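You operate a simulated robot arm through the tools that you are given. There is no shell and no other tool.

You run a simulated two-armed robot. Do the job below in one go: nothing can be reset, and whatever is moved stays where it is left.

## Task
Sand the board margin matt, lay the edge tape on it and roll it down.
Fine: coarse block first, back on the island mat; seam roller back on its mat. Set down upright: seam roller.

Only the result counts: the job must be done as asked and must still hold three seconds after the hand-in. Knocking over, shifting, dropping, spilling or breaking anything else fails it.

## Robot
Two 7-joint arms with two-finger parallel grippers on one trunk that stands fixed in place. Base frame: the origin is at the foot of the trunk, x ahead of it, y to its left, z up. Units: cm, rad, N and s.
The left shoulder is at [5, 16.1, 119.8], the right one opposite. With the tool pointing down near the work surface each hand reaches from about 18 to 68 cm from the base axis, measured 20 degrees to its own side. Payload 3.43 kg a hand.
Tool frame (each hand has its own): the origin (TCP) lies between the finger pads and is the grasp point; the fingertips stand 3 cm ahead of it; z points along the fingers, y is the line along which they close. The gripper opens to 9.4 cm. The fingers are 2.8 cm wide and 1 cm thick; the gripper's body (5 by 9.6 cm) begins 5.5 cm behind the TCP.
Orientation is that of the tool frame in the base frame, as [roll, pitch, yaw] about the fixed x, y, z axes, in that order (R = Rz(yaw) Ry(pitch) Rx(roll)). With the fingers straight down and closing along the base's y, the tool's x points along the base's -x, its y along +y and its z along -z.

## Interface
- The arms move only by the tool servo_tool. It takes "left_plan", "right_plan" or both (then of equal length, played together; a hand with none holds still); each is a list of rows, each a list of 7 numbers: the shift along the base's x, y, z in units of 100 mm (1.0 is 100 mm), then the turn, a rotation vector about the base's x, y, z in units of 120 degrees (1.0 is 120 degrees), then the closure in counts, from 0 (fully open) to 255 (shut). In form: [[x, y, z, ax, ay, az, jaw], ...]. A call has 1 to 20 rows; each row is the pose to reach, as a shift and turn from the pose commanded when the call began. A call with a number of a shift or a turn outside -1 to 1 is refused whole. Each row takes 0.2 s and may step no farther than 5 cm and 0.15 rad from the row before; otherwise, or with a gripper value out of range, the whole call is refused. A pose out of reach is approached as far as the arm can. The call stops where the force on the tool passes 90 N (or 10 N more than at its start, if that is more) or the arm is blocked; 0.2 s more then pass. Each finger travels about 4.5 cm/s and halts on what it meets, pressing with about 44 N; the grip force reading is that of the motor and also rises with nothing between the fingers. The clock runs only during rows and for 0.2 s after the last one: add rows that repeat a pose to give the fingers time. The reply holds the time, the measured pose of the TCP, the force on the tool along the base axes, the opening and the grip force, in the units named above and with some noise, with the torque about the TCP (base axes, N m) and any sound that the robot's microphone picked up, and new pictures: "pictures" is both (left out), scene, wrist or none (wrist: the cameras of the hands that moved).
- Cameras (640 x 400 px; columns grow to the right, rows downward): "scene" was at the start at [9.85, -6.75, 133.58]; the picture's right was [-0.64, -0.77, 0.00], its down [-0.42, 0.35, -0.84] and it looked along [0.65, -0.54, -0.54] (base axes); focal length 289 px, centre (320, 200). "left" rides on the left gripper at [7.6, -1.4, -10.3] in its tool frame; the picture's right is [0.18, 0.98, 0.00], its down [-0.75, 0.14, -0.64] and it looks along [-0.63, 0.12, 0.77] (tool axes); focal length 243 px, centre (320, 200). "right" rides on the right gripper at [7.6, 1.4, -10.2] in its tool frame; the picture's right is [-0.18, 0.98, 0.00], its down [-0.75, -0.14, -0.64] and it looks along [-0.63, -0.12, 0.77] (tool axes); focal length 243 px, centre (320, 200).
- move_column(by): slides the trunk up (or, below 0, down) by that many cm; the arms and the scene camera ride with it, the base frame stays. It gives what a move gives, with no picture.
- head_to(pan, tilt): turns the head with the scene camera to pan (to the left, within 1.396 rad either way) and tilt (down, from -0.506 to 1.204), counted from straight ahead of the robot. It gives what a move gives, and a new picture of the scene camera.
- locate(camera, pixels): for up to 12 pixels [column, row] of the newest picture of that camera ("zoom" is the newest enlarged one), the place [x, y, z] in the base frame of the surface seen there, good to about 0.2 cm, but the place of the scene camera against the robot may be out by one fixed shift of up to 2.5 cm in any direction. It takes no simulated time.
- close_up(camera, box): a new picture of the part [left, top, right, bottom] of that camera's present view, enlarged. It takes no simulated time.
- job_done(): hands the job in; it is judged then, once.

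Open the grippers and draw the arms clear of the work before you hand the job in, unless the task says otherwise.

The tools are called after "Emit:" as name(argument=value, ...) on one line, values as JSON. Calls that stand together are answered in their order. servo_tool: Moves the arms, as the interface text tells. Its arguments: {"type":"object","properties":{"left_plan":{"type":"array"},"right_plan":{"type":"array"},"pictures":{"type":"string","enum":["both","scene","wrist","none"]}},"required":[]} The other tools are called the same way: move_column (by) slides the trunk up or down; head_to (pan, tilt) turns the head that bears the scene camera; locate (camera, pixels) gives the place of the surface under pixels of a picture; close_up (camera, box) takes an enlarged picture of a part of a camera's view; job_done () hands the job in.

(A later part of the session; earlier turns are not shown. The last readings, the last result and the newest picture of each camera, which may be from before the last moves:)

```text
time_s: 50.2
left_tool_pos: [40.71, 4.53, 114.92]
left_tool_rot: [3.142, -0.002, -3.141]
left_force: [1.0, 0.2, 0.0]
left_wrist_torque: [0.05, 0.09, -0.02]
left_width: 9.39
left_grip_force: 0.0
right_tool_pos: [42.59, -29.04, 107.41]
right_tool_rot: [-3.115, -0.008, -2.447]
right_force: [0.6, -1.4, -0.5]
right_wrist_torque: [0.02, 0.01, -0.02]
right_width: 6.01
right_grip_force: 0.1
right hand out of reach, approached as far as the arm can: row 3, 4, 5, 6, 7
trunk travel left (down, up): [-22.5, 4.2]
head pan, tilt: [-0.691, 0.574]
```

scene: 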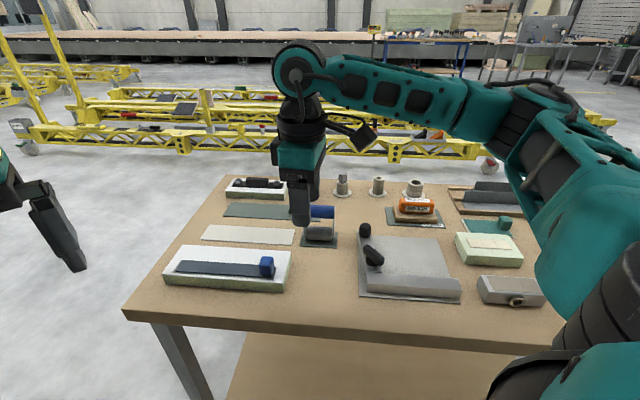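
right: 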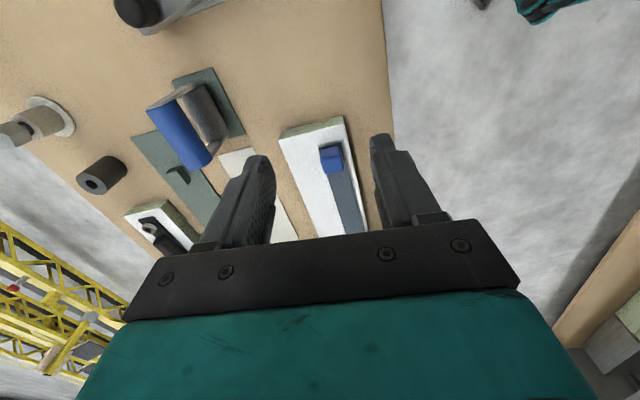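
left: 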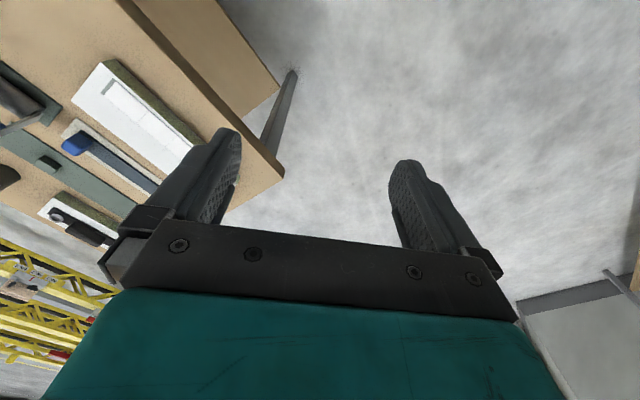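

With +45° the hand falls short near the roller, so I will try the opposite turn (−135°) there instead. First I turn back to −45° and return above the roller area.

Emit:
servo_tool(right_plan=[[0, 0, 0, 0, 0, -0.06, 92], [0, 0, 0, 0, 0, -0.12, 92], [0, 0, 0, 0, 0, -0.18, 92], [0.1, 0, 0, 0, 0, -0.24, 92], [0.2, -0.05, 0, 0, 0, -0.3, 92], [0.3, -0.1, 0, 0, 0, -0.36, 92], [0.4, -0.2, 0, 0, 0, -0.42, 92], [0.5, -0.4, 0, 0, 0, -0.48, 92], [0.6, -0.6, 0, 0, 0, -0.54, 92], [0.7, -0.8, 0, 0, 0, -0.6, 92], [0.8, -0.9, 0, 0, 0, -0.66, 92], [0.9, -1.0, 0, 0, 0, -0.7, 92]], pictures="none")

```text
time_s: 52.8
left_tool_pos: [40.63, 4.79, 114.95]
left_tool_rot: [-3.139, 0.0, -3.139]
left_force: [-1.2, 0.0, 0.4]
left_wrist_torque: [0.01, -0.01, -0.01]
left_width: 9.42
left_grip_force: 0.0
right_tool_pos: [51.47, -38.75, 107.6]
right_tool_rot: [-3.112, -0.007, 2.366]
right_force: [0.3, 0.1, -0.4]
right_wrist_torque: [-0.03, -0.06, 0.01]
right_width: 6.02
right_grip_force: 0.2
trunk travel left (down, up): [-22.5, 4.2]
head pan, tilt: [-0.691, 0.574]
```

Hand is back with θ=−45° but with a slight tilt of 0.03 rad. I correct the tilt and position over the roller, then try turning −90°.

Emit:
servo_tool(right_plan=[[0.08, -0.07, -0.1, 0.0077, -0.0123, 0, 92], [0.16, -0.135, -0.3, 0.0077, -0.0123, 0, 92], [0.16, -0.135, -0.3, 0.0077, -0.0123, 0, 92]], pictures="none")

Emit:
servo_tool(right_plan=[[0, 0, 0, 0, 0, -0.06, 92], [0, 0, 0, 0, 0, -0.12, 92], [0, 0, 0, 0, 0, -0.18, 92], [0, 0, 0, 0, 0, -0.24, 92], [0, 0, 0, 0, 0, -0.3, 92], [0, 0, 0, 0, 0, -0.36, 92], [0, 0, 0, 0, 0, -0.42, 92], [0, 0, 0, 0, 0, -0.48, 92], [0, 0, 0, 0, 0, -0.54, 92], [0, 0, 0, 0, 0, -0.6, 92], [0, 0, 0, 0, 0, -0.66, 92], [0, 0, 0, 0, 0, -0.72, 92], [0, 0, 0, 0, 0, -0.75, 92]], pictures="both")

```text
time_s: 53.6
left_tool_pos: [40.55, 4.75, 115.02]
left_tool_rot: [-3.139, 0.0, -3.141]
left_force: [0.4, 0.4, 0.2]
left_wrist_torque: [0.01, -0.01, 0.0]
left_width: 9.37
left_grip_force: 0.2
right_tool_pos: [52.94, -40.1, 104.51]
right_tool_rot: [3.141, -0.001, 2.369]
right_force: [-0.1, -0.3, -0.3]
right_wrist_torque: [-0.01, 0.01, 0.02]
right_width: 6.03
right_grip_force: 0.2
trunk travel left (down, up): [-22.5, 4.2]
head pan, tilt: [-0.691, 0.574]
```

```text
time_s: 56.4
left_tool_pos: [40.75, 4.75, 114.9]
left_tool_rot: [-3.138, -0.001, -3.141]
left_force: [-1.2, -0.6, 0.3]
left_wrist_torque: [-0.01, -0.01, -0.03]
left_width: 9.42
left_grip_force: 0.1
right_tool_pos: [53.01, -40.09, 104.62]
right_tool_rot: [3.141, 0.001, 0.796]
right_force: [-1.3, 0.2, -0.7]
right_wrist_torque: [0.01, -0.01, 0.0]
right_width: 6.0
right_grip_force: 0.0
trunk travel left (down, up): [-22.5, 4.2]
head pan, tilt: [-0.691, 0.574]
```

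scene: 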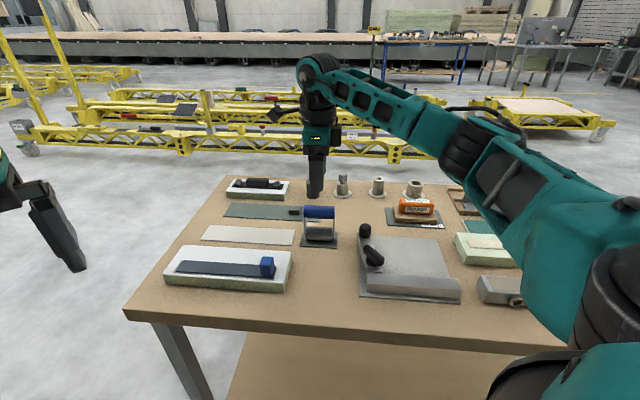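
right: 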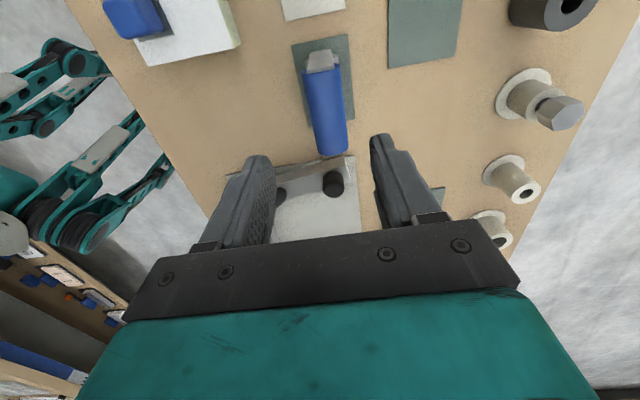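

The −135° turn works here and the roller lies between the fingers at (325,105). I enlarge and measure its handle.

Emit:
close_up(camera="right", box=[260, 20, 400, 180])

```text
2.50 times, centred on (330, 100) of right
```

zoom: 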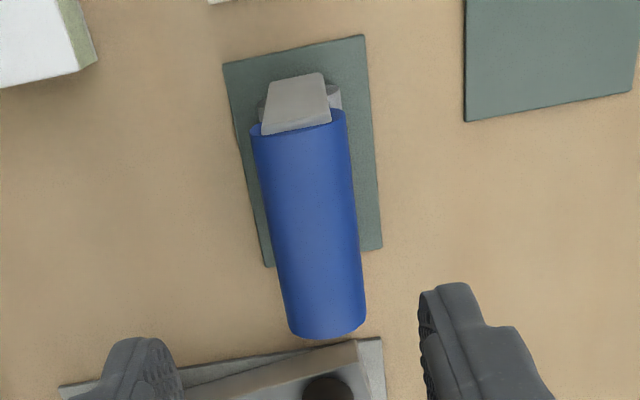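

Emit:
locate(camera="zoom", pixels=[[255, 140], [300, 135], [344, 125], [325, 325], [295, 320], [362, 315], [310, 230], [268, 220], [352, 210], [225, 66], [362, 38], [380, 246]])

Emit:
locate(camera="zoom", pixels=[[267, 265], [265, 130], [330, 122], [300, 80], [325, 78], [332, 95], [328, 335], [275, 350], [325, 385], [290, 100], [310, 180], [318, 280]])

```text
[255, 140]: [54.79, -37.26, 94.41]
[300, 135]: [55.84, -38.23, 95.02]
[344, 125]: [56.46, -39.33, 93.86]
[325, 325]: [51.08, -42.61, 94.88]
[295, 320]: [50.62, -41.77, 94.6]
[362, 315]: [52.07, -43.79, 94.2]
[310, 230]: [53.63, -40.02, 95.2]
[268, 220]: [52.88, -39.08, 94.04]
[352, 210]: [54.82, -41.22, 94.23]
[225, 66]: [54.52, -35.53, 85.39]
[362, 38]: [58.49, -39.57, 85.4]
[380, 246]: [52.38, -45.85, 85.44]
```

```text
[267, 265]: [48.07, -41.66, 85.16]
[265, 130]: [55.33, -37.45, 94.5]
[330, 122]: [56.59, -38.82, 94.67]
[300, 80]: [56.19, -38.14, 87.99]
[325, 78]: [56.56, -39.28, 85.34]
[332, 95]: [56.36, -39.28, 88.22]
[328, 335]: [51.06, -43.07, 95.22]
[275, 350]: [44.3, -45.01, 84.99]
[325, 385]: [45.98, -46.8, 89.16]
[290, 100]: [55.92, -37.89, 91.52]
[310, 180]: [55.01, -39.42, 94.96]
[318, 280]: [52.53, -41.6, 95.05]
```

Handle centre is (53.36,-40.64), top z 95.15, about 2.9 cm thick. I align over it and descend in two steps.

Emit:
servo_tool(right_plan=[[0.035, -0.055, -0.1, 0, 0, 0, 92], [0.035, -0.055, -0.4, 0, 0, 0, 92], [0.035, -0.055, -0.6, 0, 0, 0, 92], [0.035, -0.055, -0.6, 0, 0, 0, 92]], pictures="both")

```text
time_s: 57.4
left_tool_pos: [40.55, 4.69, 114.9]
left_tool_rot: [-3.141, 0.0, -3.14]
left_force: [-0.1, -0.4, -0.4]
left_wrist_torque: [0.02, -0.01, -0.01]
left_width: 9.4
left_grip_force: 0.1
right_tool_pos: [53.27, -40.58, 98.53]
right_tool_rot: [3.139, 0.001, 0.798]
right_force: [0.0, 0.1, -0.2]
right_wrist_torque: [0.01, 0.05, 0.01]
right_width: 6.02
right_grip_force: 0.1
trunk travel left (down, up): [-22.5, 4.2]
head pan, tilt: [-0.691, 0.574]
```

scene: 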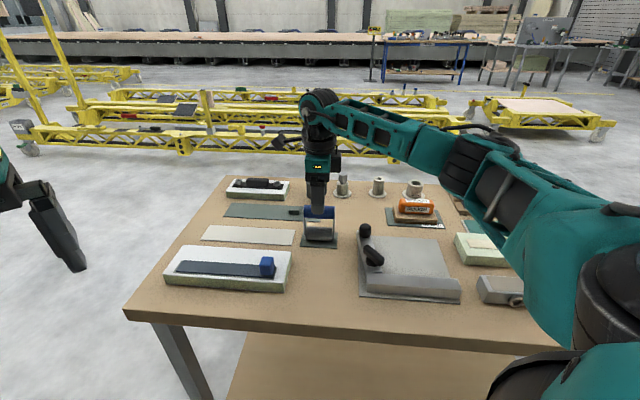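
right: 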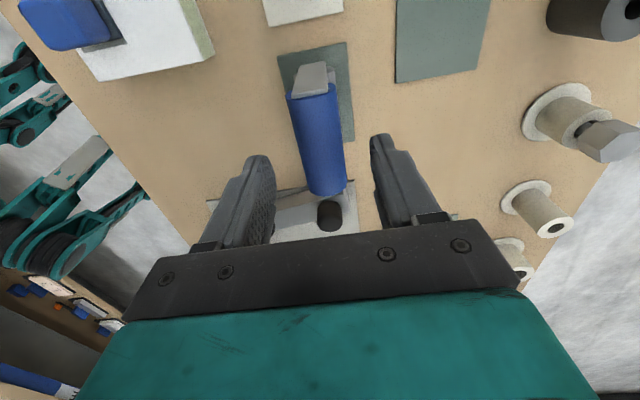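

The handle is centred between the fingers. I descend to z≈93.5 and close on it.

Emit:
servo_tool(right_plan=[[0.008, -0.008, -0.2, 0, 0, 0, 92], [0.008, -0.008, -0.4, 0, 0, 0, 92], [0.008, -0.008, -0.5, 0, 0, 0, 92], [0.008, -0.008, -0.5, 0, 0, 0, 92], [0.008, -0.008, -0.5, 0, 0, 0, 150], [0.008, -0.008, -0.5, 0, 0, 0, 200], [0.008, -0.008, -0.5, 0, 0, 0, 255], [0.008, -0.008, -0.5, 0, 0, 0, 255], [0.008, -0.008, -0.5, 0, 0, 0, 255]], pictures="both")

```text
time_s: 59.4
left_tool_pos: [40.71, 4.67, 114.94]
left_tool_rot: [-3.139, 0.001, -3.14]
left_force: [0.8, -0.1, 0.5]
left_wrist_torque: [0.02, 0.02, 0.01]
left_width: 9.4
left_grip_force: 0.0
right_tool_pos: [53.47, -40.79, 93.6]
right_tool_rot: [3.141, -0.001, 0.799]
right_force: [-0.5, 0.6, -0.2]
right_wrist_torque: [0.0, -0.01, -0.02]
right_width: 3.44
right_grip_force: 43.7
trunk travel left (down, up): [-22.5, 4.2]
head pan, tilt: [-0.691, 0.574]
```

scene: 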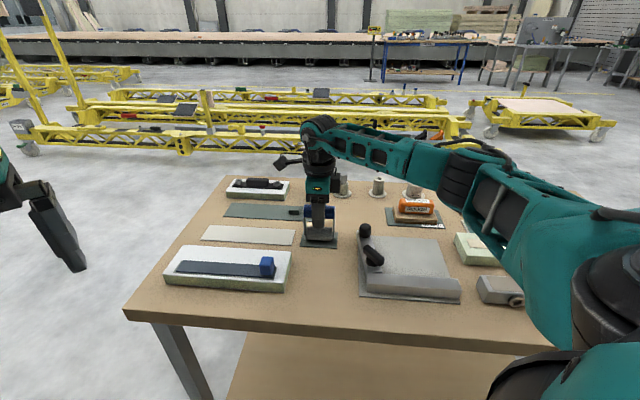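
right: 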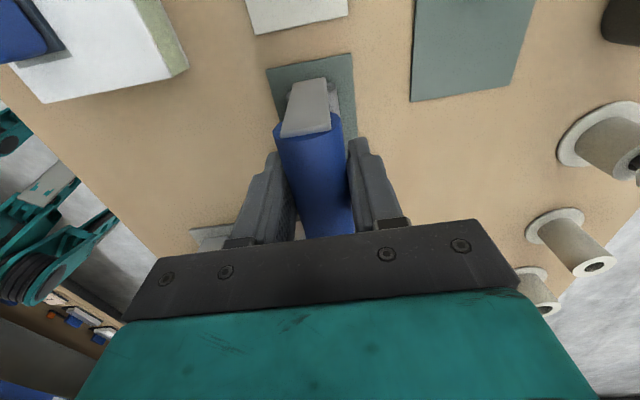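

Roller handle gripped (3.4 cm, 44 N). I lift it straight up 8 cm.

Emit:
servo_tool(right_plan=[[0, 0, 0.05, 0, 0, 0, 255], [0, 0, 0.15, 0, 0, 0, 255], [0, 0, 0.35, 0, 0, 0, 255], [0, 0, 0.6, 0, 0, 0, 255], [0, 0, 0.85, 0, 0, 0, 255]], pictures="both")

Emit:
close_up(camera="scene", box=[270, 170, 370, 260])

```text
time_s: 60.6
left_tool_pos: [40.62, 4.67, 115.08]
left_tool_rot: [-3.14, 0.0, -3.14]
left_force: [-0.6, 0.1, -0.6]
left_wrist_torque: [-0.02, -0.02, 0.01]
left_width: 9.44
left_grip_force: 0.0
right_tool_pos: [53.38, -40.72, 102.1]
right_tool_rot: [-3.14, 0.0, 0.798]
right_force: [0.6, -0.6, -2.3]
right_wrist_torque: [-0.03, -0.01, 0.0]
right_width: 3.44
right_grip_force: 44.1
trunk travel left (down, up): [-22.5, 4.2]
head pan, tilt: [-0.691, 0.574]
```

scene: 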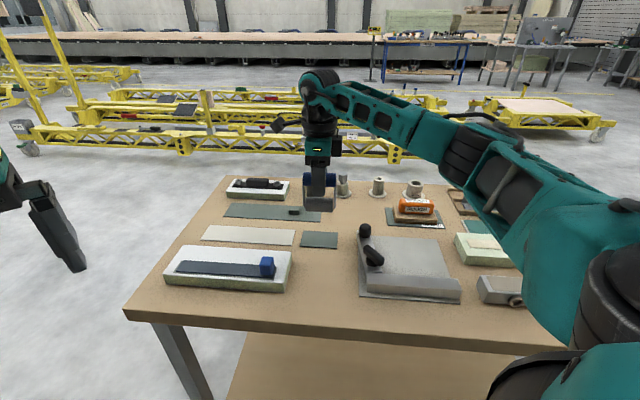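
right: 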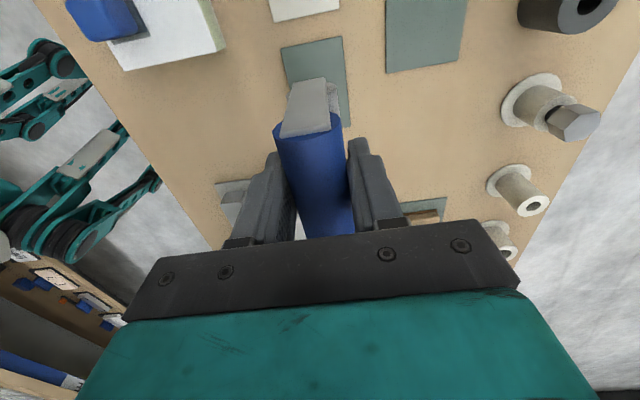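

```text
4.44 times, centred on (320, 215) of scene
```

zoom: 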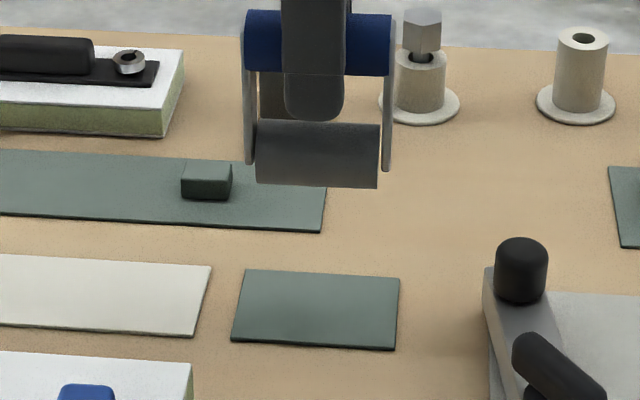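

Roller lifted level; its drum is about 6 cm wide and 3.3 cm thick. I carry it over the board, turning +90° so that the drum axis lies across the tape.

Emit:
servo_tool(right_plan=[[0, 0.05, 0.1, 0, 0, 0.06, 255], [0, 0.15, 0.2, 0, 0, 0.12, 255], [0, 0.3, 0.25, 0, 0, 0.18, 255], [0, 0.45, 0.25, 0, 0, 0.24, 255], [0.02, 0.6, 0.25, 0, 0, 0.3, 255], [0.04, 0.75, 0.25, 0, 0, 0.36, 255], [0.06, 0.9, 0.25, 0, 0, 0.42, 255]], pictures="none")

Emit:
servo_tool(right_plan=[[0.04, 0.15, 0, 0, 0, 0.06, 255], [0.08, 0.3, 0, 0, 0, 0.12, 255], [0.12, 0.45, 0, 0, 0, 0.18, 255], [0.14, 0.6, 0, 0, 0, 0.24, 255], [0.16, 0.75, 0, 0, 0, 0.3, 255], [0.18, 0.9, 0, 0, 0, 0.33, 255]], pictures="both")

```text
time_s: 62.2
left_tool_pos: [40.65, 4.69, 114.96]
left_tool_rot: [-3.138, -0.001, -3.14]
left_force: [0.0, -0.3, 0.3]
left_wrist_torque: [0.03, 0.0, 0.02]
left_width: 9.4
left_grip_force: 0.0
right_tool_pos: [54.11, -31.67, 104.63]
right_tool_rot: [-3.14, -0.001, 1.68]
right_force: [0.4, -0.1, -2.2]
right_wrist_torque: [0.02, 0.01, -0.01]
right_width: 3.43
right_grip_force: 44.3
trunk travel left (down, up): [-22.5, 4.2]
head pan, tilt: [-0.691, 0.574]
```

```text
time_s: 63.6
left_tool_pos: [40.63, 4.57, 114.81]
left_tool_rot: [-3.141, -0.001, -3.139]
left_force: [0.8, 0.4, -0.6]
left_wrist_torque: [0.03, -0.04, -0.01]
left_width: 9.42
left_grip_force: 0.0
right_tool_pos: [55.91, -22.79, 104.44]
right_tool_rot: [-3.141, -0.001, 2.37]
right_force: [-0.3, 0.7, -1.6]
right_wrist_torque: [0.01, 0.0, 0.03]
right_width: 3.46
right_grip_force: 44.4
trunk travel left (down, up): [-22.5, 4.2]
head pan, tilt: [-0.691, 0.574]
```

scene: 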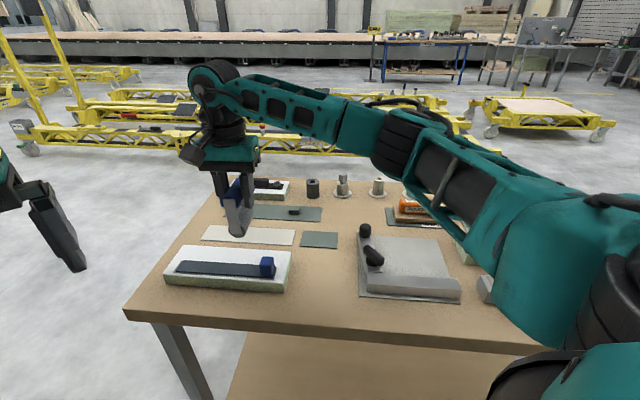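
right: 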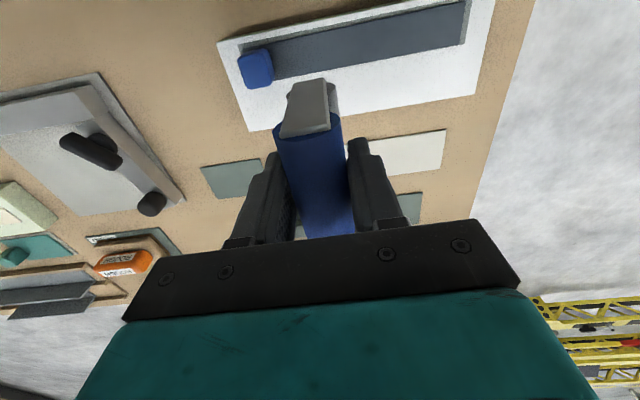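

The roller axis is now across the tape. I move it above the tape middle and lower to about 1.5 cm above the tape.

Emit:
servo_tool(right_plan=[[0.02, 0.2, 0, 0, 0, -0.0067, 255], [0.04, 0.4, -0.1, 0, 0, -0.0067, 255], [0.066, 0.582, -0.3, 0, 0, -0.0067, 255], [0.066, 0.582, -0.5, 0, 0, -0.0067, 255], [0.066, 0.582, -0.6, 0, 0, -0.0067, 255]], pictures="both")

Emit:
close_up(camera="scene", box=[140, 190, 320, 305])

```text
time_s: 64.8
left_tool_pos: [40.7, 4.66, 114.92]
left_tool_rot: [-3.141, 0.0, -3.137]
left_force: [0.7, 0.0, -0.6]
left_wrist_torque: [0.03, 0.01, -0.01]
left_width: 9.42
left_grip_force: 0.0
right_tool_pos: [56.51, -16.9, 98.59]
right_tool_rot: [-3.141, 0.0, 2.354]
right_force: [1.1, 0.5, -1.2]
right_wrist_torque: [-0.02, -0.03, -0.03]
right_width: 3.47
right_grip_force: 43.6
trunk travel left (down, up): [-22.5, 4.2]
head pan, tilt: [-0.691, 0.574]
```

scene: 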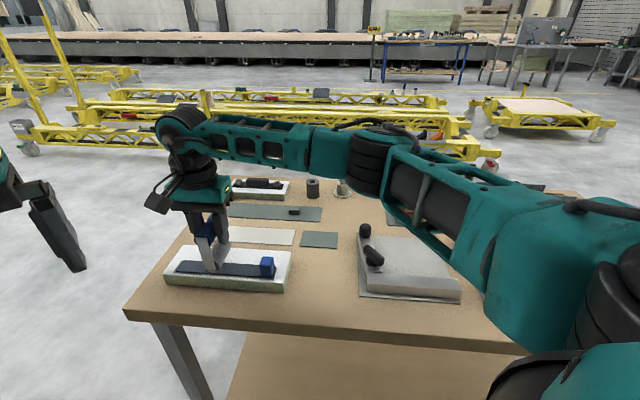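
right: 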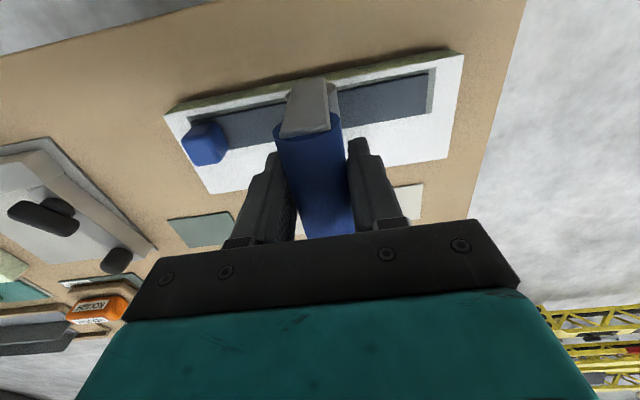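

```text
3.48 times, centred on (230, 248) of scene
```

zoom: 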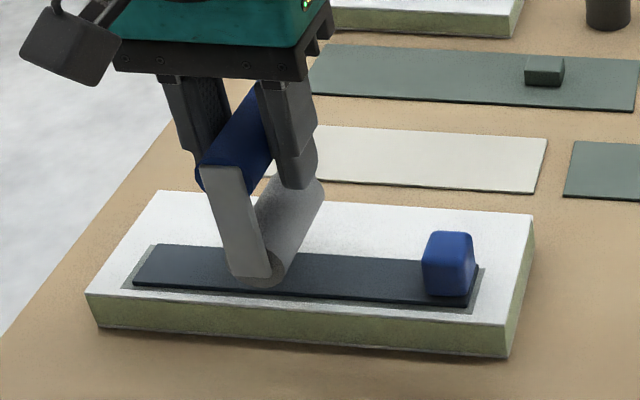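

Drum hovers over the tape. I lower to contact, expected at TCP z≈96.6.

Emit:
servo_tool(right_plan=[[0, 0, -0.1, 0, 0, 0, 255], [0, 0, -0.16, 0, 0, 0, 255], [0, 0, -0.2, 0, 0, 0, 255], [0, 0, -0.22, 0, 0, 0, 255]], pictures="none")

```text
time_s: 65.8
left_tool_pos: [40.6, 4.68, 115.09]
left_tool_rot: [-3.139, 0.002, -3.14]
left_force: [0.3, -0.2, 0.3]
left_wrist_torque: [0.02, 0.03, 0.0]
left_width: 9.39
left_grip_force: 0.2
right_tool_pos: [56.55, -16.95, 96.73]
right_tool_rot: [3.139, 0.003, 2.353]
right_force: [-1.3, -2.7, 12.1]
right_wrist_torque: [-0.09, 0.05, 0.03]
right_width: 3.44
right_grip_force: 44.2
trunk travel left (down, up): [-22.5, 4.2]
head pan, tilt: [-0.691, 0.574]
```

Contact at z 96.7 with about 14 N. I press a bit more and roll 3 cm toward the far end, checking that the tape does not creep.

Emit:
servo_tool(right_plan=[[0, 0, -0.015, 0, 0, 0, 255], [0.07, 0.07, -0.015, 0, 0, 0, 255], [0.14, 0.14, -0.015, 0, 0, 0, 255], [0.21, 0.21, -0.015, 0, 0, 0, 255]], pictures="both")

Emit:
close_up(camera="scene", box=[140, 190, 320, 305])

```text
time_s: 66.8
left_tool_pos: [40.53, 4.77, 114.99]
left_tool_rot: [-3.138, 0.001, -3.138]
left_force: [-0.5, 0.9, -0.4]
left_wrist_torque: [-0.01, 0.0, -0.01]
left_width: 9.44
left_grip_force: 0.1
right_tool_pos: [58.55, -14.79, 96.08]
right_tool_rot: [-3.138, 0.001, 2.354]
right_force: [-6.8, -8.4, 12.2]
right_wrist_torque: [-0.63, 0.75, 0.2]
right_width: 3.45
right_grip_force: 44.0
trunk travel left (down, up): [-22.5, 4.2]
head pan, tilt: [-0.691, 0.574]
```

scene: 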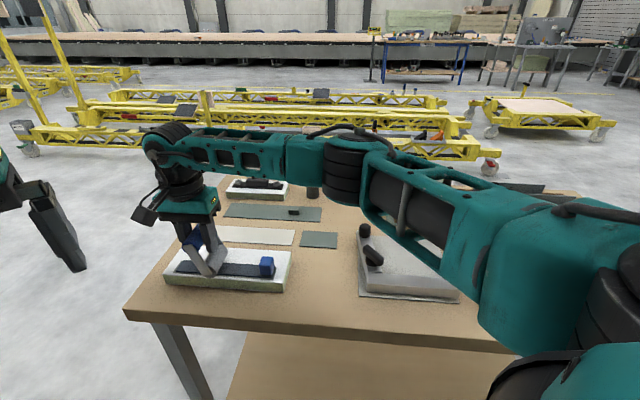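
right: 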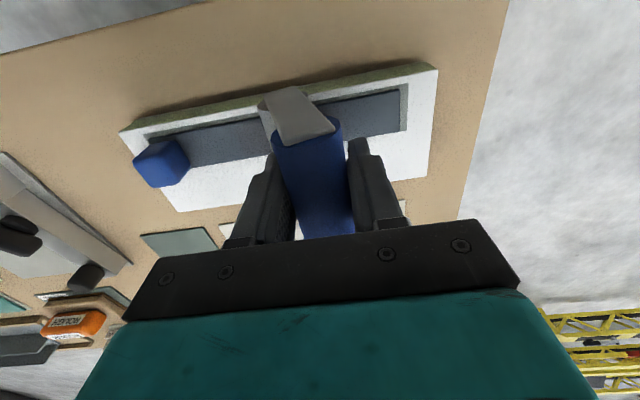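

```text
3.48 times, centred on (230, 248) of scene
```

zoom: 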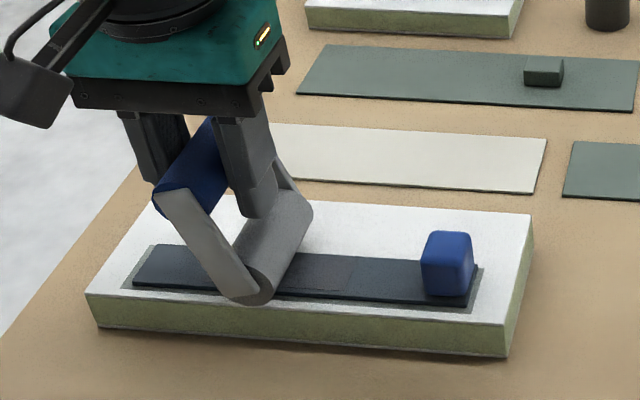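

The roller frame pivoted in the grip: the drum lagged while the hand moved. I look closely at the tape and drum before correcting.

Emit:
close_up(camera="scene", box=[170, 225, 300, 300])

Emit:
close_up(camera="right", box=[120, 50, 440, 220])

```text
4.92 times, centred on (235, 262) of scene
```

zoom: 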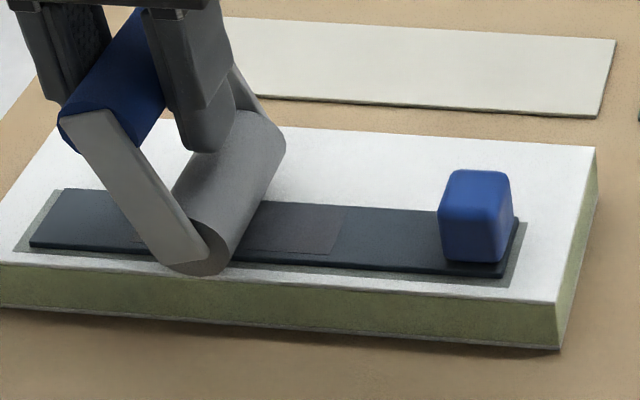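

```text
2.00 times, centred on (280, 135) of right
```

zoom: 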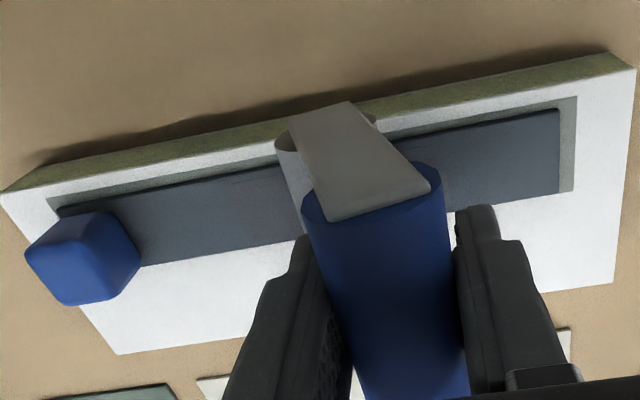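

The drum stuck to the tape and the frame pivoted about the handle; a patch of the tape around the drum changed shade. I move back the same way to bring the frame upright again.

Emit:
servo_tool(right_plan=[[-0.05, -0.05, 0.01, 0, 0, 0, 255], [-0.1, -0.1, 0.02, 0, 0, 0, 255], [-0.15, -0.15, 0.02, 0, 0, 0, 255], [-0.2, -0.2, 0.02, 0, 0, 0, 255], [-0.21, -0.21, 0.02, 0, 0, 0, 255]], pictures="both")

Emit:
close_up(camera="scene", box=[170, 215, 300, 300])

```text
time_s: 68.0
left_tool_pos: [40.72, 4.62, 115.02]
left_tool_rot: [-3.14, 0.001, -3.14]
left_force: [-0.5, -0.4, 0.2]
left_wrist_torque: [0.04, 0.0, 0.0]
left_width: 9.38
left_grip_force: 0.1
right_tool_pos: [56.47, -16.95, 96.44]
right_tool_rot: [-3.139, 0.0, 2.354]
right_force: [0.1, 1.0, -1.7]
right_wrist_torque: [0.02, -0.03, 0.0]
right_width: 3.45
right_grip_force: 44.6
trunk travel left (down, up): [-22.5, 4.2]
head pan, tilt: [-0.691, 0.574]
```

scene: 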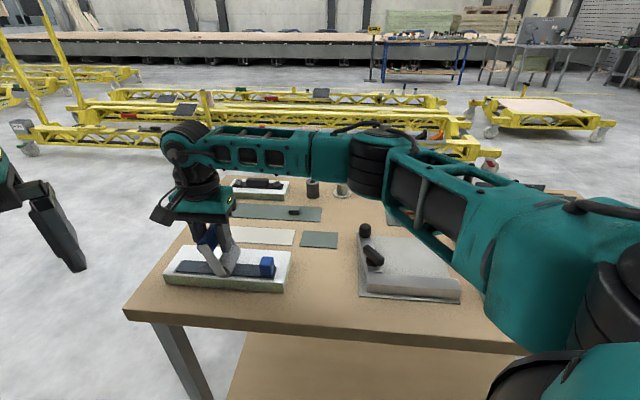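
right: 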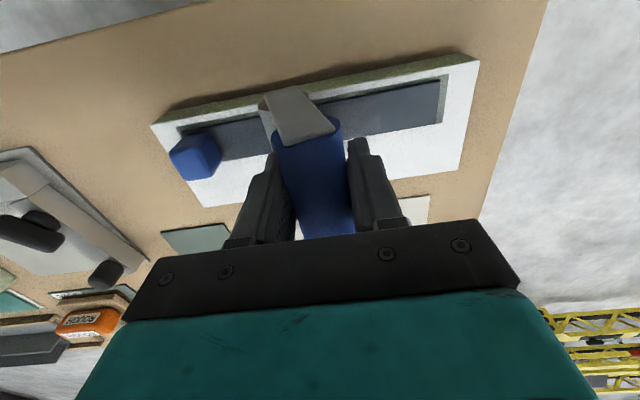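

```text
4.71 times, centred on (235, 258) of scene
```

zoom: 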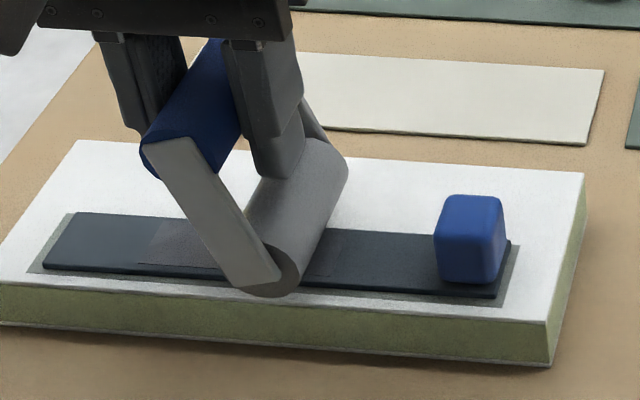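

Two middle zones of the tape now look lighter, so the rolling is registering. The frame is still tilted in the grip; I look at the tape in detail.

Emit:
close_up(camera="scene", box=[175, 245, 285, 290])

Emit:
close_up(camera="right", box=[160, 50, 460, 210])

```text
5.82 times, centred on (230, 268) of scene
```

zoom: 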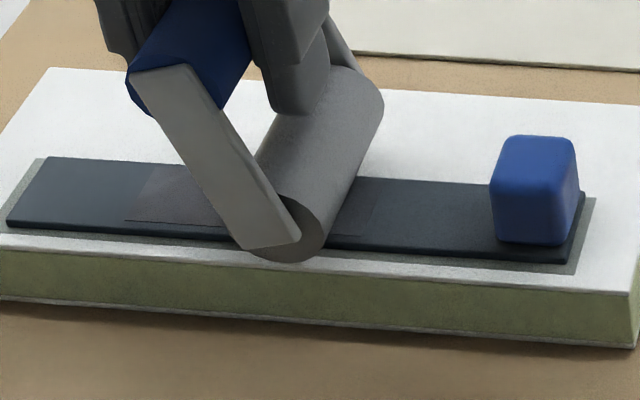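

```text
2.13 times, centred on (310, 130) of right
```

zoom: 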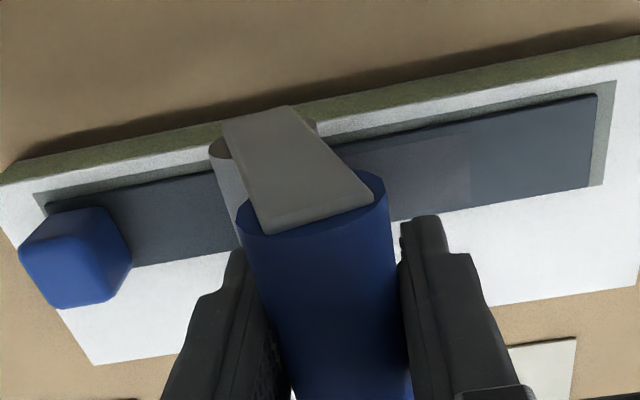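

The lighter band spans the middle two zones; the far zone and the one next to the tab remain. I lift slightly and shift toward the far zone, where pressing and pulling back should also bring the frame upright.

Emit:
servo_tool(right_plan=[[0, 0, 0.1, 0, 0, 0, 255], [0.1, 0.1, 0.15, 0, 0, 0, 255], [0.3, 0.3, 0.15, 0, 0, 0, 255], [0.5, 0.5, 0.15, 0, 0, 0, 255], [0.69, 0.685, 0.15, 0, 0, 0, 255]], pictures="both")

Emit:
close_up(camera="scene", box=[140, 205, 300, 300])

```text
time_s: 69.2
left_tool_pos: [40.61, 4.82, 114.97]
left_tool_rot: [-3.138, 0.001, -3.138]
left_force: [0.0, 0.4, 0.2]
left_wrist_torque: [-0.06, -0.02, 0.01]
left_width: 9.39
left_grip_force: 0.0
right_tool_pos: [63.27, -10.04, 98.08]
right_tool_rot: [-3.141, 0.002, 2.359]
right_force: [0.0, -0.6, -1.0]
right_wrist_torque: [0.0, -0.01, -0.04]
right_width: 3.41
right_grip_force: 43.6
trunk travel left (down, up): [-22.5, 4.2]
head pan, tilt: [-0.691, 0.574]
```

scene: 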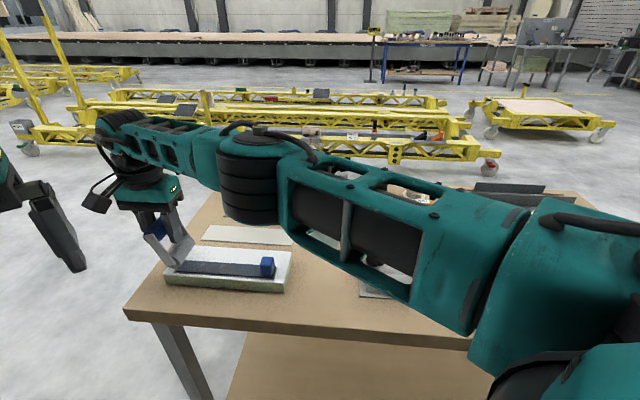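
right: 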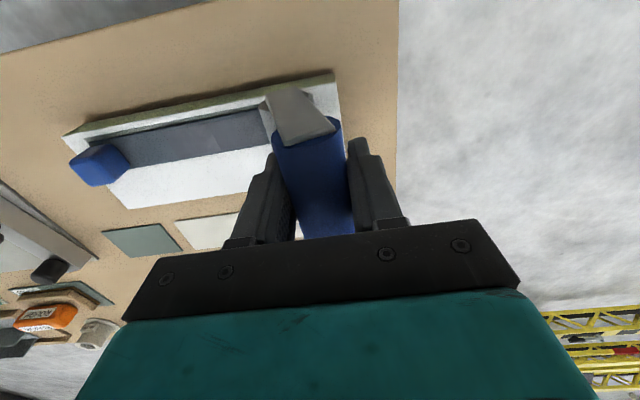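

```text
4.00 times, centred on (220, 252) of scene
```

zoom: 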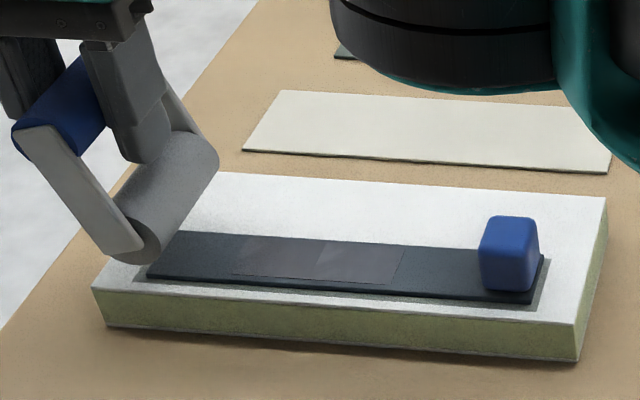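

Now I clearly see two lighter zones on the tape (zoom x 232–405); the far zone (150–232) and the tab-side zone (405–485) remain. I measure the drum's position with the scene view.

Emit:
locate(camera="zoom", pixels=[[150, 255], [165, 205], [210, 160], [125, 245], [45, 140], [232, 262], [318, 262], [404, 265], [152, 270], [205, 270], [490, 262], [540, 262]])

```text
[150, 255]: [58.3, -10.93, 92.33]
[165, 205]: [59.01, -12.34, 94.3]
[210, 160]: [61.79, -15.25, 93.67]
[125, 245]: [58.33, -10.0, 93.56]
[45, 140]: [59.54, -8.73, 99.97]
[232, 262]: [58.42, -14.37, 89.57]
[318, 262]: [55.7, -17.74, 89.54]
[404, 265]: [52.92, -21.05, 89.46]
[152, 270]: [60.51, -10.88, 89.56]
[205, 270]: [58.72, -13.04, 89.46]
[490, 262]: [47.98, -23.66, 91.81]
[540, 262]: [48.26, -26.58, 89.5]
```

Drum is centred near u=35 on the far zone, tilted about 25°. I lower it to contact with the far zone.

Emit:
servo_tool(right_plan=[[0, 0, -0.1, 0, 0, 0, 255], [0, 0, -0.18, 0, 0, 0, 255], [0, 0, -0.22, 0, 0, 0, 255]], pictures="none")

```text
time_s: 70.0
left_tool_pos: [40.58, 4.64, 115.18]
left_tool_rot: [-3.14, 0.002, -3.141]
left_force: [0.5, 0.0, -0.9]
left_wrist_torque: [-0.02, -0.02, -0.01]
left_width: 9.39
left_grip_force: 0.1
right_tool_pos: [63.41, -10.17, 96.24]
right_tool_rot: [3.137, 0.004, 2.354]
right_force: [1.4, -0.8, 20.3]
right_wrist_torque: [0.06, 0.24, 0.0]
right_width: 3.41
right_grip_force: 44.1
trunk travel left (down, up): [-22.5, 4.2]
head pan, tilt: [-0.691, 0.574]
```

Contact with 20 N at z 96.2. I pull the hand back 2.4 cm along the tape while letting it rise, so the frame swings upright over the stuck drum.

Emit:
servo_tool(right_plan=[[-0.042, -0.042, 0.015, 0, 0, 0, 255], [-0.085, -0.085, 0.03, 0, 0, 0, 255], [-0.127, -0.127, 0.042, 0, 0, 0, 255], [-0.17, -0.17, 0.05, 0, 0, 0, 255]], pictures="both")

Emit:
close_up(camera="scene", box=[140, 205, 300, 300])

```text
time_s: 71.0
left_tool_pos: [40.69, 4.8, 114.94]
left_tool_rot: [-3.14, 0.0, -3.139]
left_force: [1.3, -0.4, 0.2]
left_wrist_torque: [0.01, -0.02, -0.01]
left_width: 9.39
left_grip_force: 0.0
right_tool_pos: [61.56, -11.73, 96.21]
right_tool_rot: [-3.139, 0.0, 2.354]
right_force: [2.1, 3.6, 4.8]
right_wrist_torque: [0.16, -0.27, 0.04]
right_width: 3.41
right_grip_force: 43.8
trunk travel left (down, up): [-22.5, 4.2]
head pan, tilt: [-0.691, 0.574]
```

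scene: 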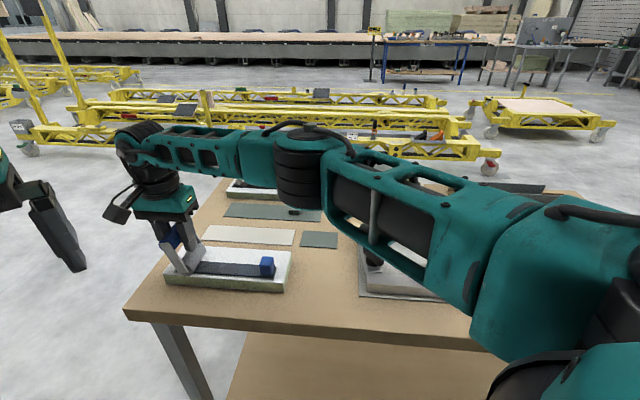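
right: 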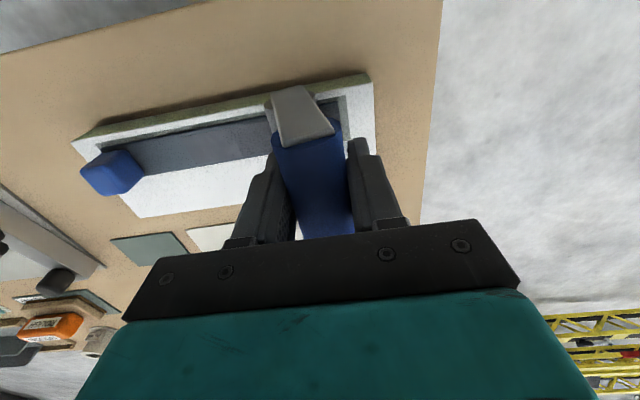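

```text
4.00 times, centred on (220, 252) of scene
```

zoom: 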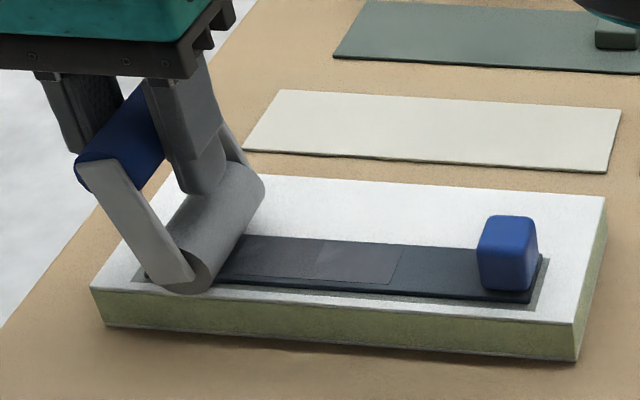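

The drum slid along the far zone rather than letting the frame swing. I press harder and pull back again to swing the frame upright.

Emit:
servo_tool(right_plan=[[0, 0, -0.04, 0, 0, 0, 255], [-0.04, -0.04, -0.04, 0, 0, 0, 255], [-0.08, -0.08, -0.03, 0, 0, 0, 255], [-0.12, -0.12, -0.02, 0, 0, 0, 255], [-0.15, -0.15, -0.015, 0, 0, 0, 255]], pictures="both")

Emit:
close_up(camera="scene", box=[140, 205, 300, 300])

```text
time_s: 72.2
left_tool_pos: [40.53, 4.77, 115.03]
left_tool_rot: [-3.141, -0.001, -3.14]
left_force: [-0.4, 0.9, 0.0]
left_wrist_torque: [0.02, -0.05, -0.02]
left_width: 9.38
left_grip_force: 0.1
right_tool_pos: [60.21, -13.23, 96.0]
right_tool_rot: [-3.14, -0.001, 2.352]
right_force: [5.6, 7.0, 11.9]
right_wrist_torque: [0.62, -0.25, -0.16]
right_width: 3.4
right_grip_force: 43.5
trunk travel left (down, up): [-22.5, 4.2]
head pan, tilt: [-0.691, 0.574]
```

scene: 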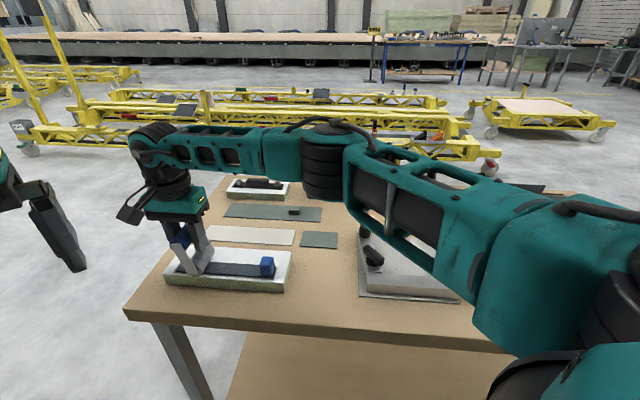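
right: 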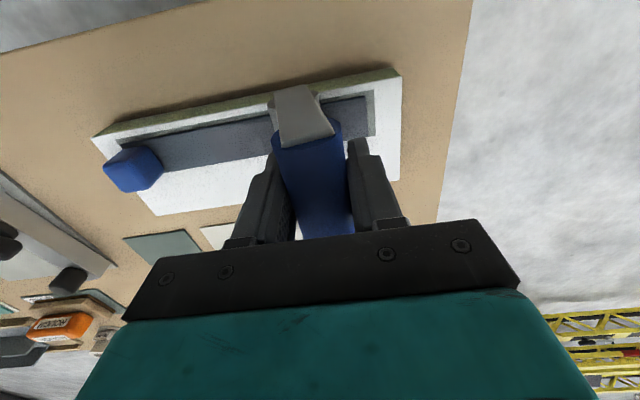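

```text
4.00 times, centred on (220, 252) of scene
```

zoom: 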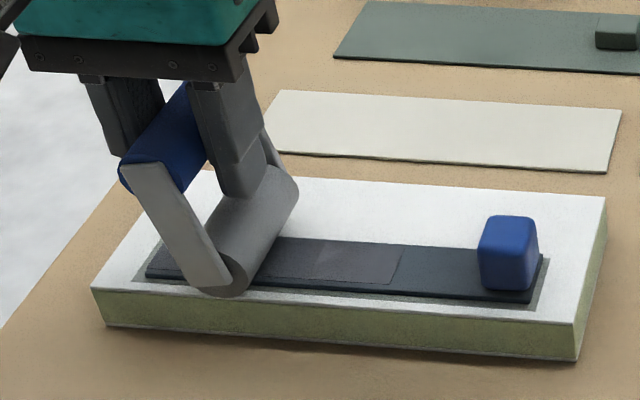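

I inspect the tape shade in the far zone and the frame's tilt in larger close-ups.

Emit:
close_up(camera="scene", box=[170, 245, 280, 290])

Emit:
close_up(camera="right", box=[90, 60, 410, 220])

```text
5.82 times, centred on (225, 268) of scene
```

zoom: 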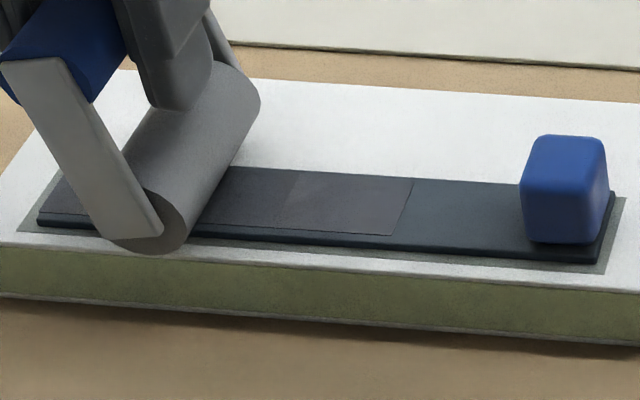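

```text
2.00 times, centred on (250, 140) of right
```

zoom: 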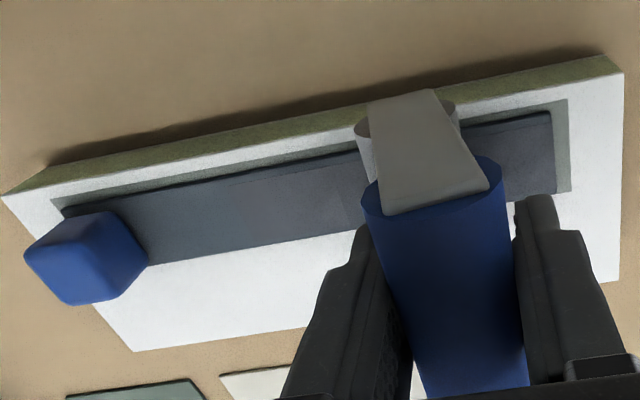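

The far zone is lit too; only the tab-side zone remains. I keep dragging the roller toward the tab in small steps with about 12 N.

Emit:
servo_tool(right_plan=[[-0.07, -0.07, 0, 0, 0, 0, 255], [-0.14, -0.14, 0.0, 0, 0, 0, 255], [-0.21, -0.21, 0.0, 0, 0, 0, 255], [-0.28, -0.28, 0.0, 0, 0, 0, 255], [-0.35, -0.35, 0.0, 0, 0, 0, 255]], pictures="both")

Emit:
close_up(camera="scene", box=[140, 205, 300, 300])

```text
time_s: 73.4
left_tool_pos: [40.57, 4.77, 114.96]
left_tool_rot: [-3.141, 0.0, -3.14]
left_force: [-0.3, -0.3, -0.3]
left_wrist_torque: [-0.01, 0.04, -0.01]
left_width: 9.41
left_grip_force: 0.1
right_tool_pos: [56.67, -16.75, 96.06]
right_tool_rot: [-3.14, 0.002, 2.354]
right_force: [5.2, 5.2, 10.7]
right_wrist_torque: [0.23, -0.52, 0.1]
right_width: 3.42
right_grip_force: 43.8
trunk travel left (down, up): [-22.5, 4.2]
head pan, tilt: [-0.691, 0.574]
```

scene: 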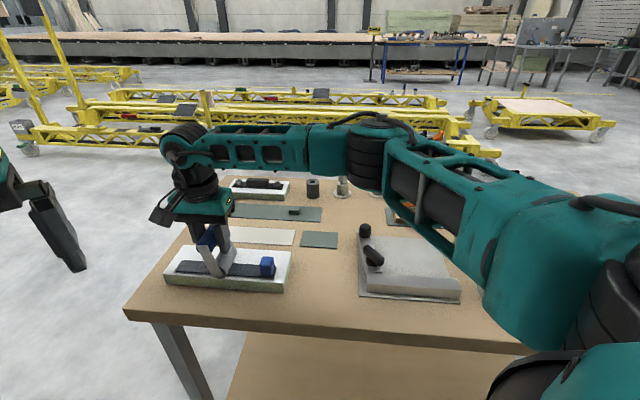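
right: 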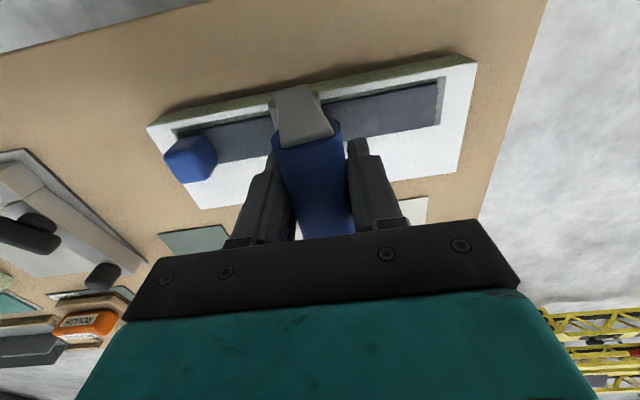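

```text
4.00 times, centred on (220, 252) of scene
```

zoom: 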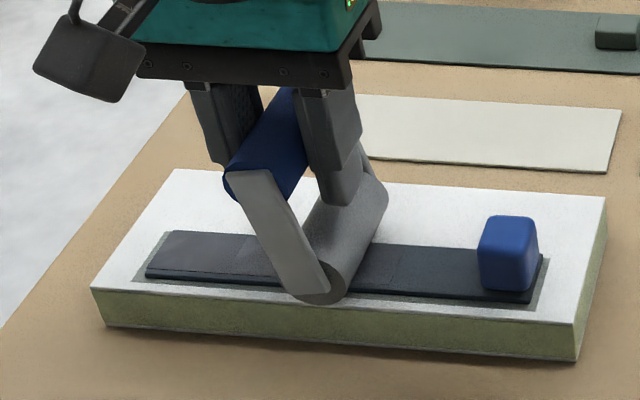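

The roller has passed the middle. I continue 4 cm more toward the tab and check the clearance.

Emit:
servo_tool(right_plan=[[-0.07, -0.07, 0, 0, 0, 0, 255], [-0.14, -0.14, 0.0, 0, 0, 0, 255], [-0.2, -0.2, 0.0, 0, 0, 0, 255], [-0.26, -0.26, 0.0, 0, 0, 0, 255]], pictures="both")

Emit:
close_up(camera="scene", box=[140, 205, 300, 300])

```text
time_s: 74.4
left_tool_pos: [40.62, 4.73, 114.88]
left_tool_rot: [-3.139, 0.001, -3.138]
left_force: [0.0, -0.6, 0.2]
left_wrist_torque: [0.03, 0.01, -0.01]
left_width: 9.4
left_grip_force: 0.0
right_tool_pos: [54.26, -19.41, 96.16]
right_tool_rot: [-3.141, -0.002, 2.355]
right_force: [4.2, 4.5, 8.3]
right_wrist_torque: [0.22, -0.42, 0.08]
right_width: 3.41
right_grip_force: 43.9
trunk travel left (down, up): [-22.5, 4.2]
head pan, tilt: [-0.691, 0.574]
```

scene: 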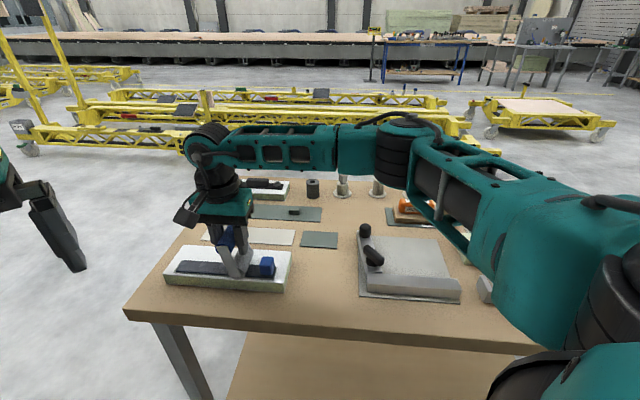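
right: 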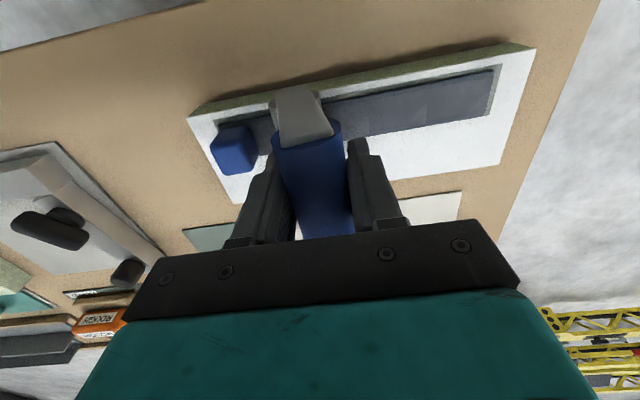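

```text
4.00 times, centred on (220, 252) of scene
```

zoom: 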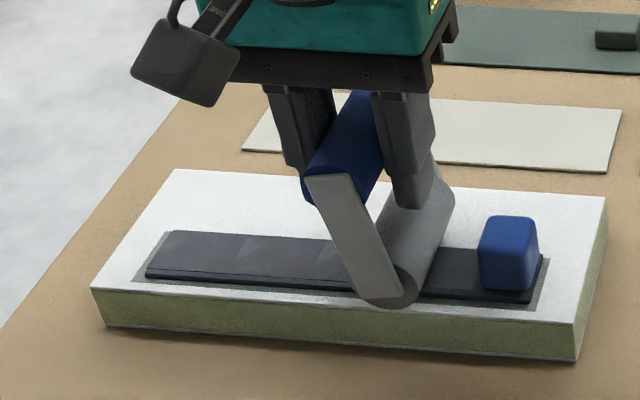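

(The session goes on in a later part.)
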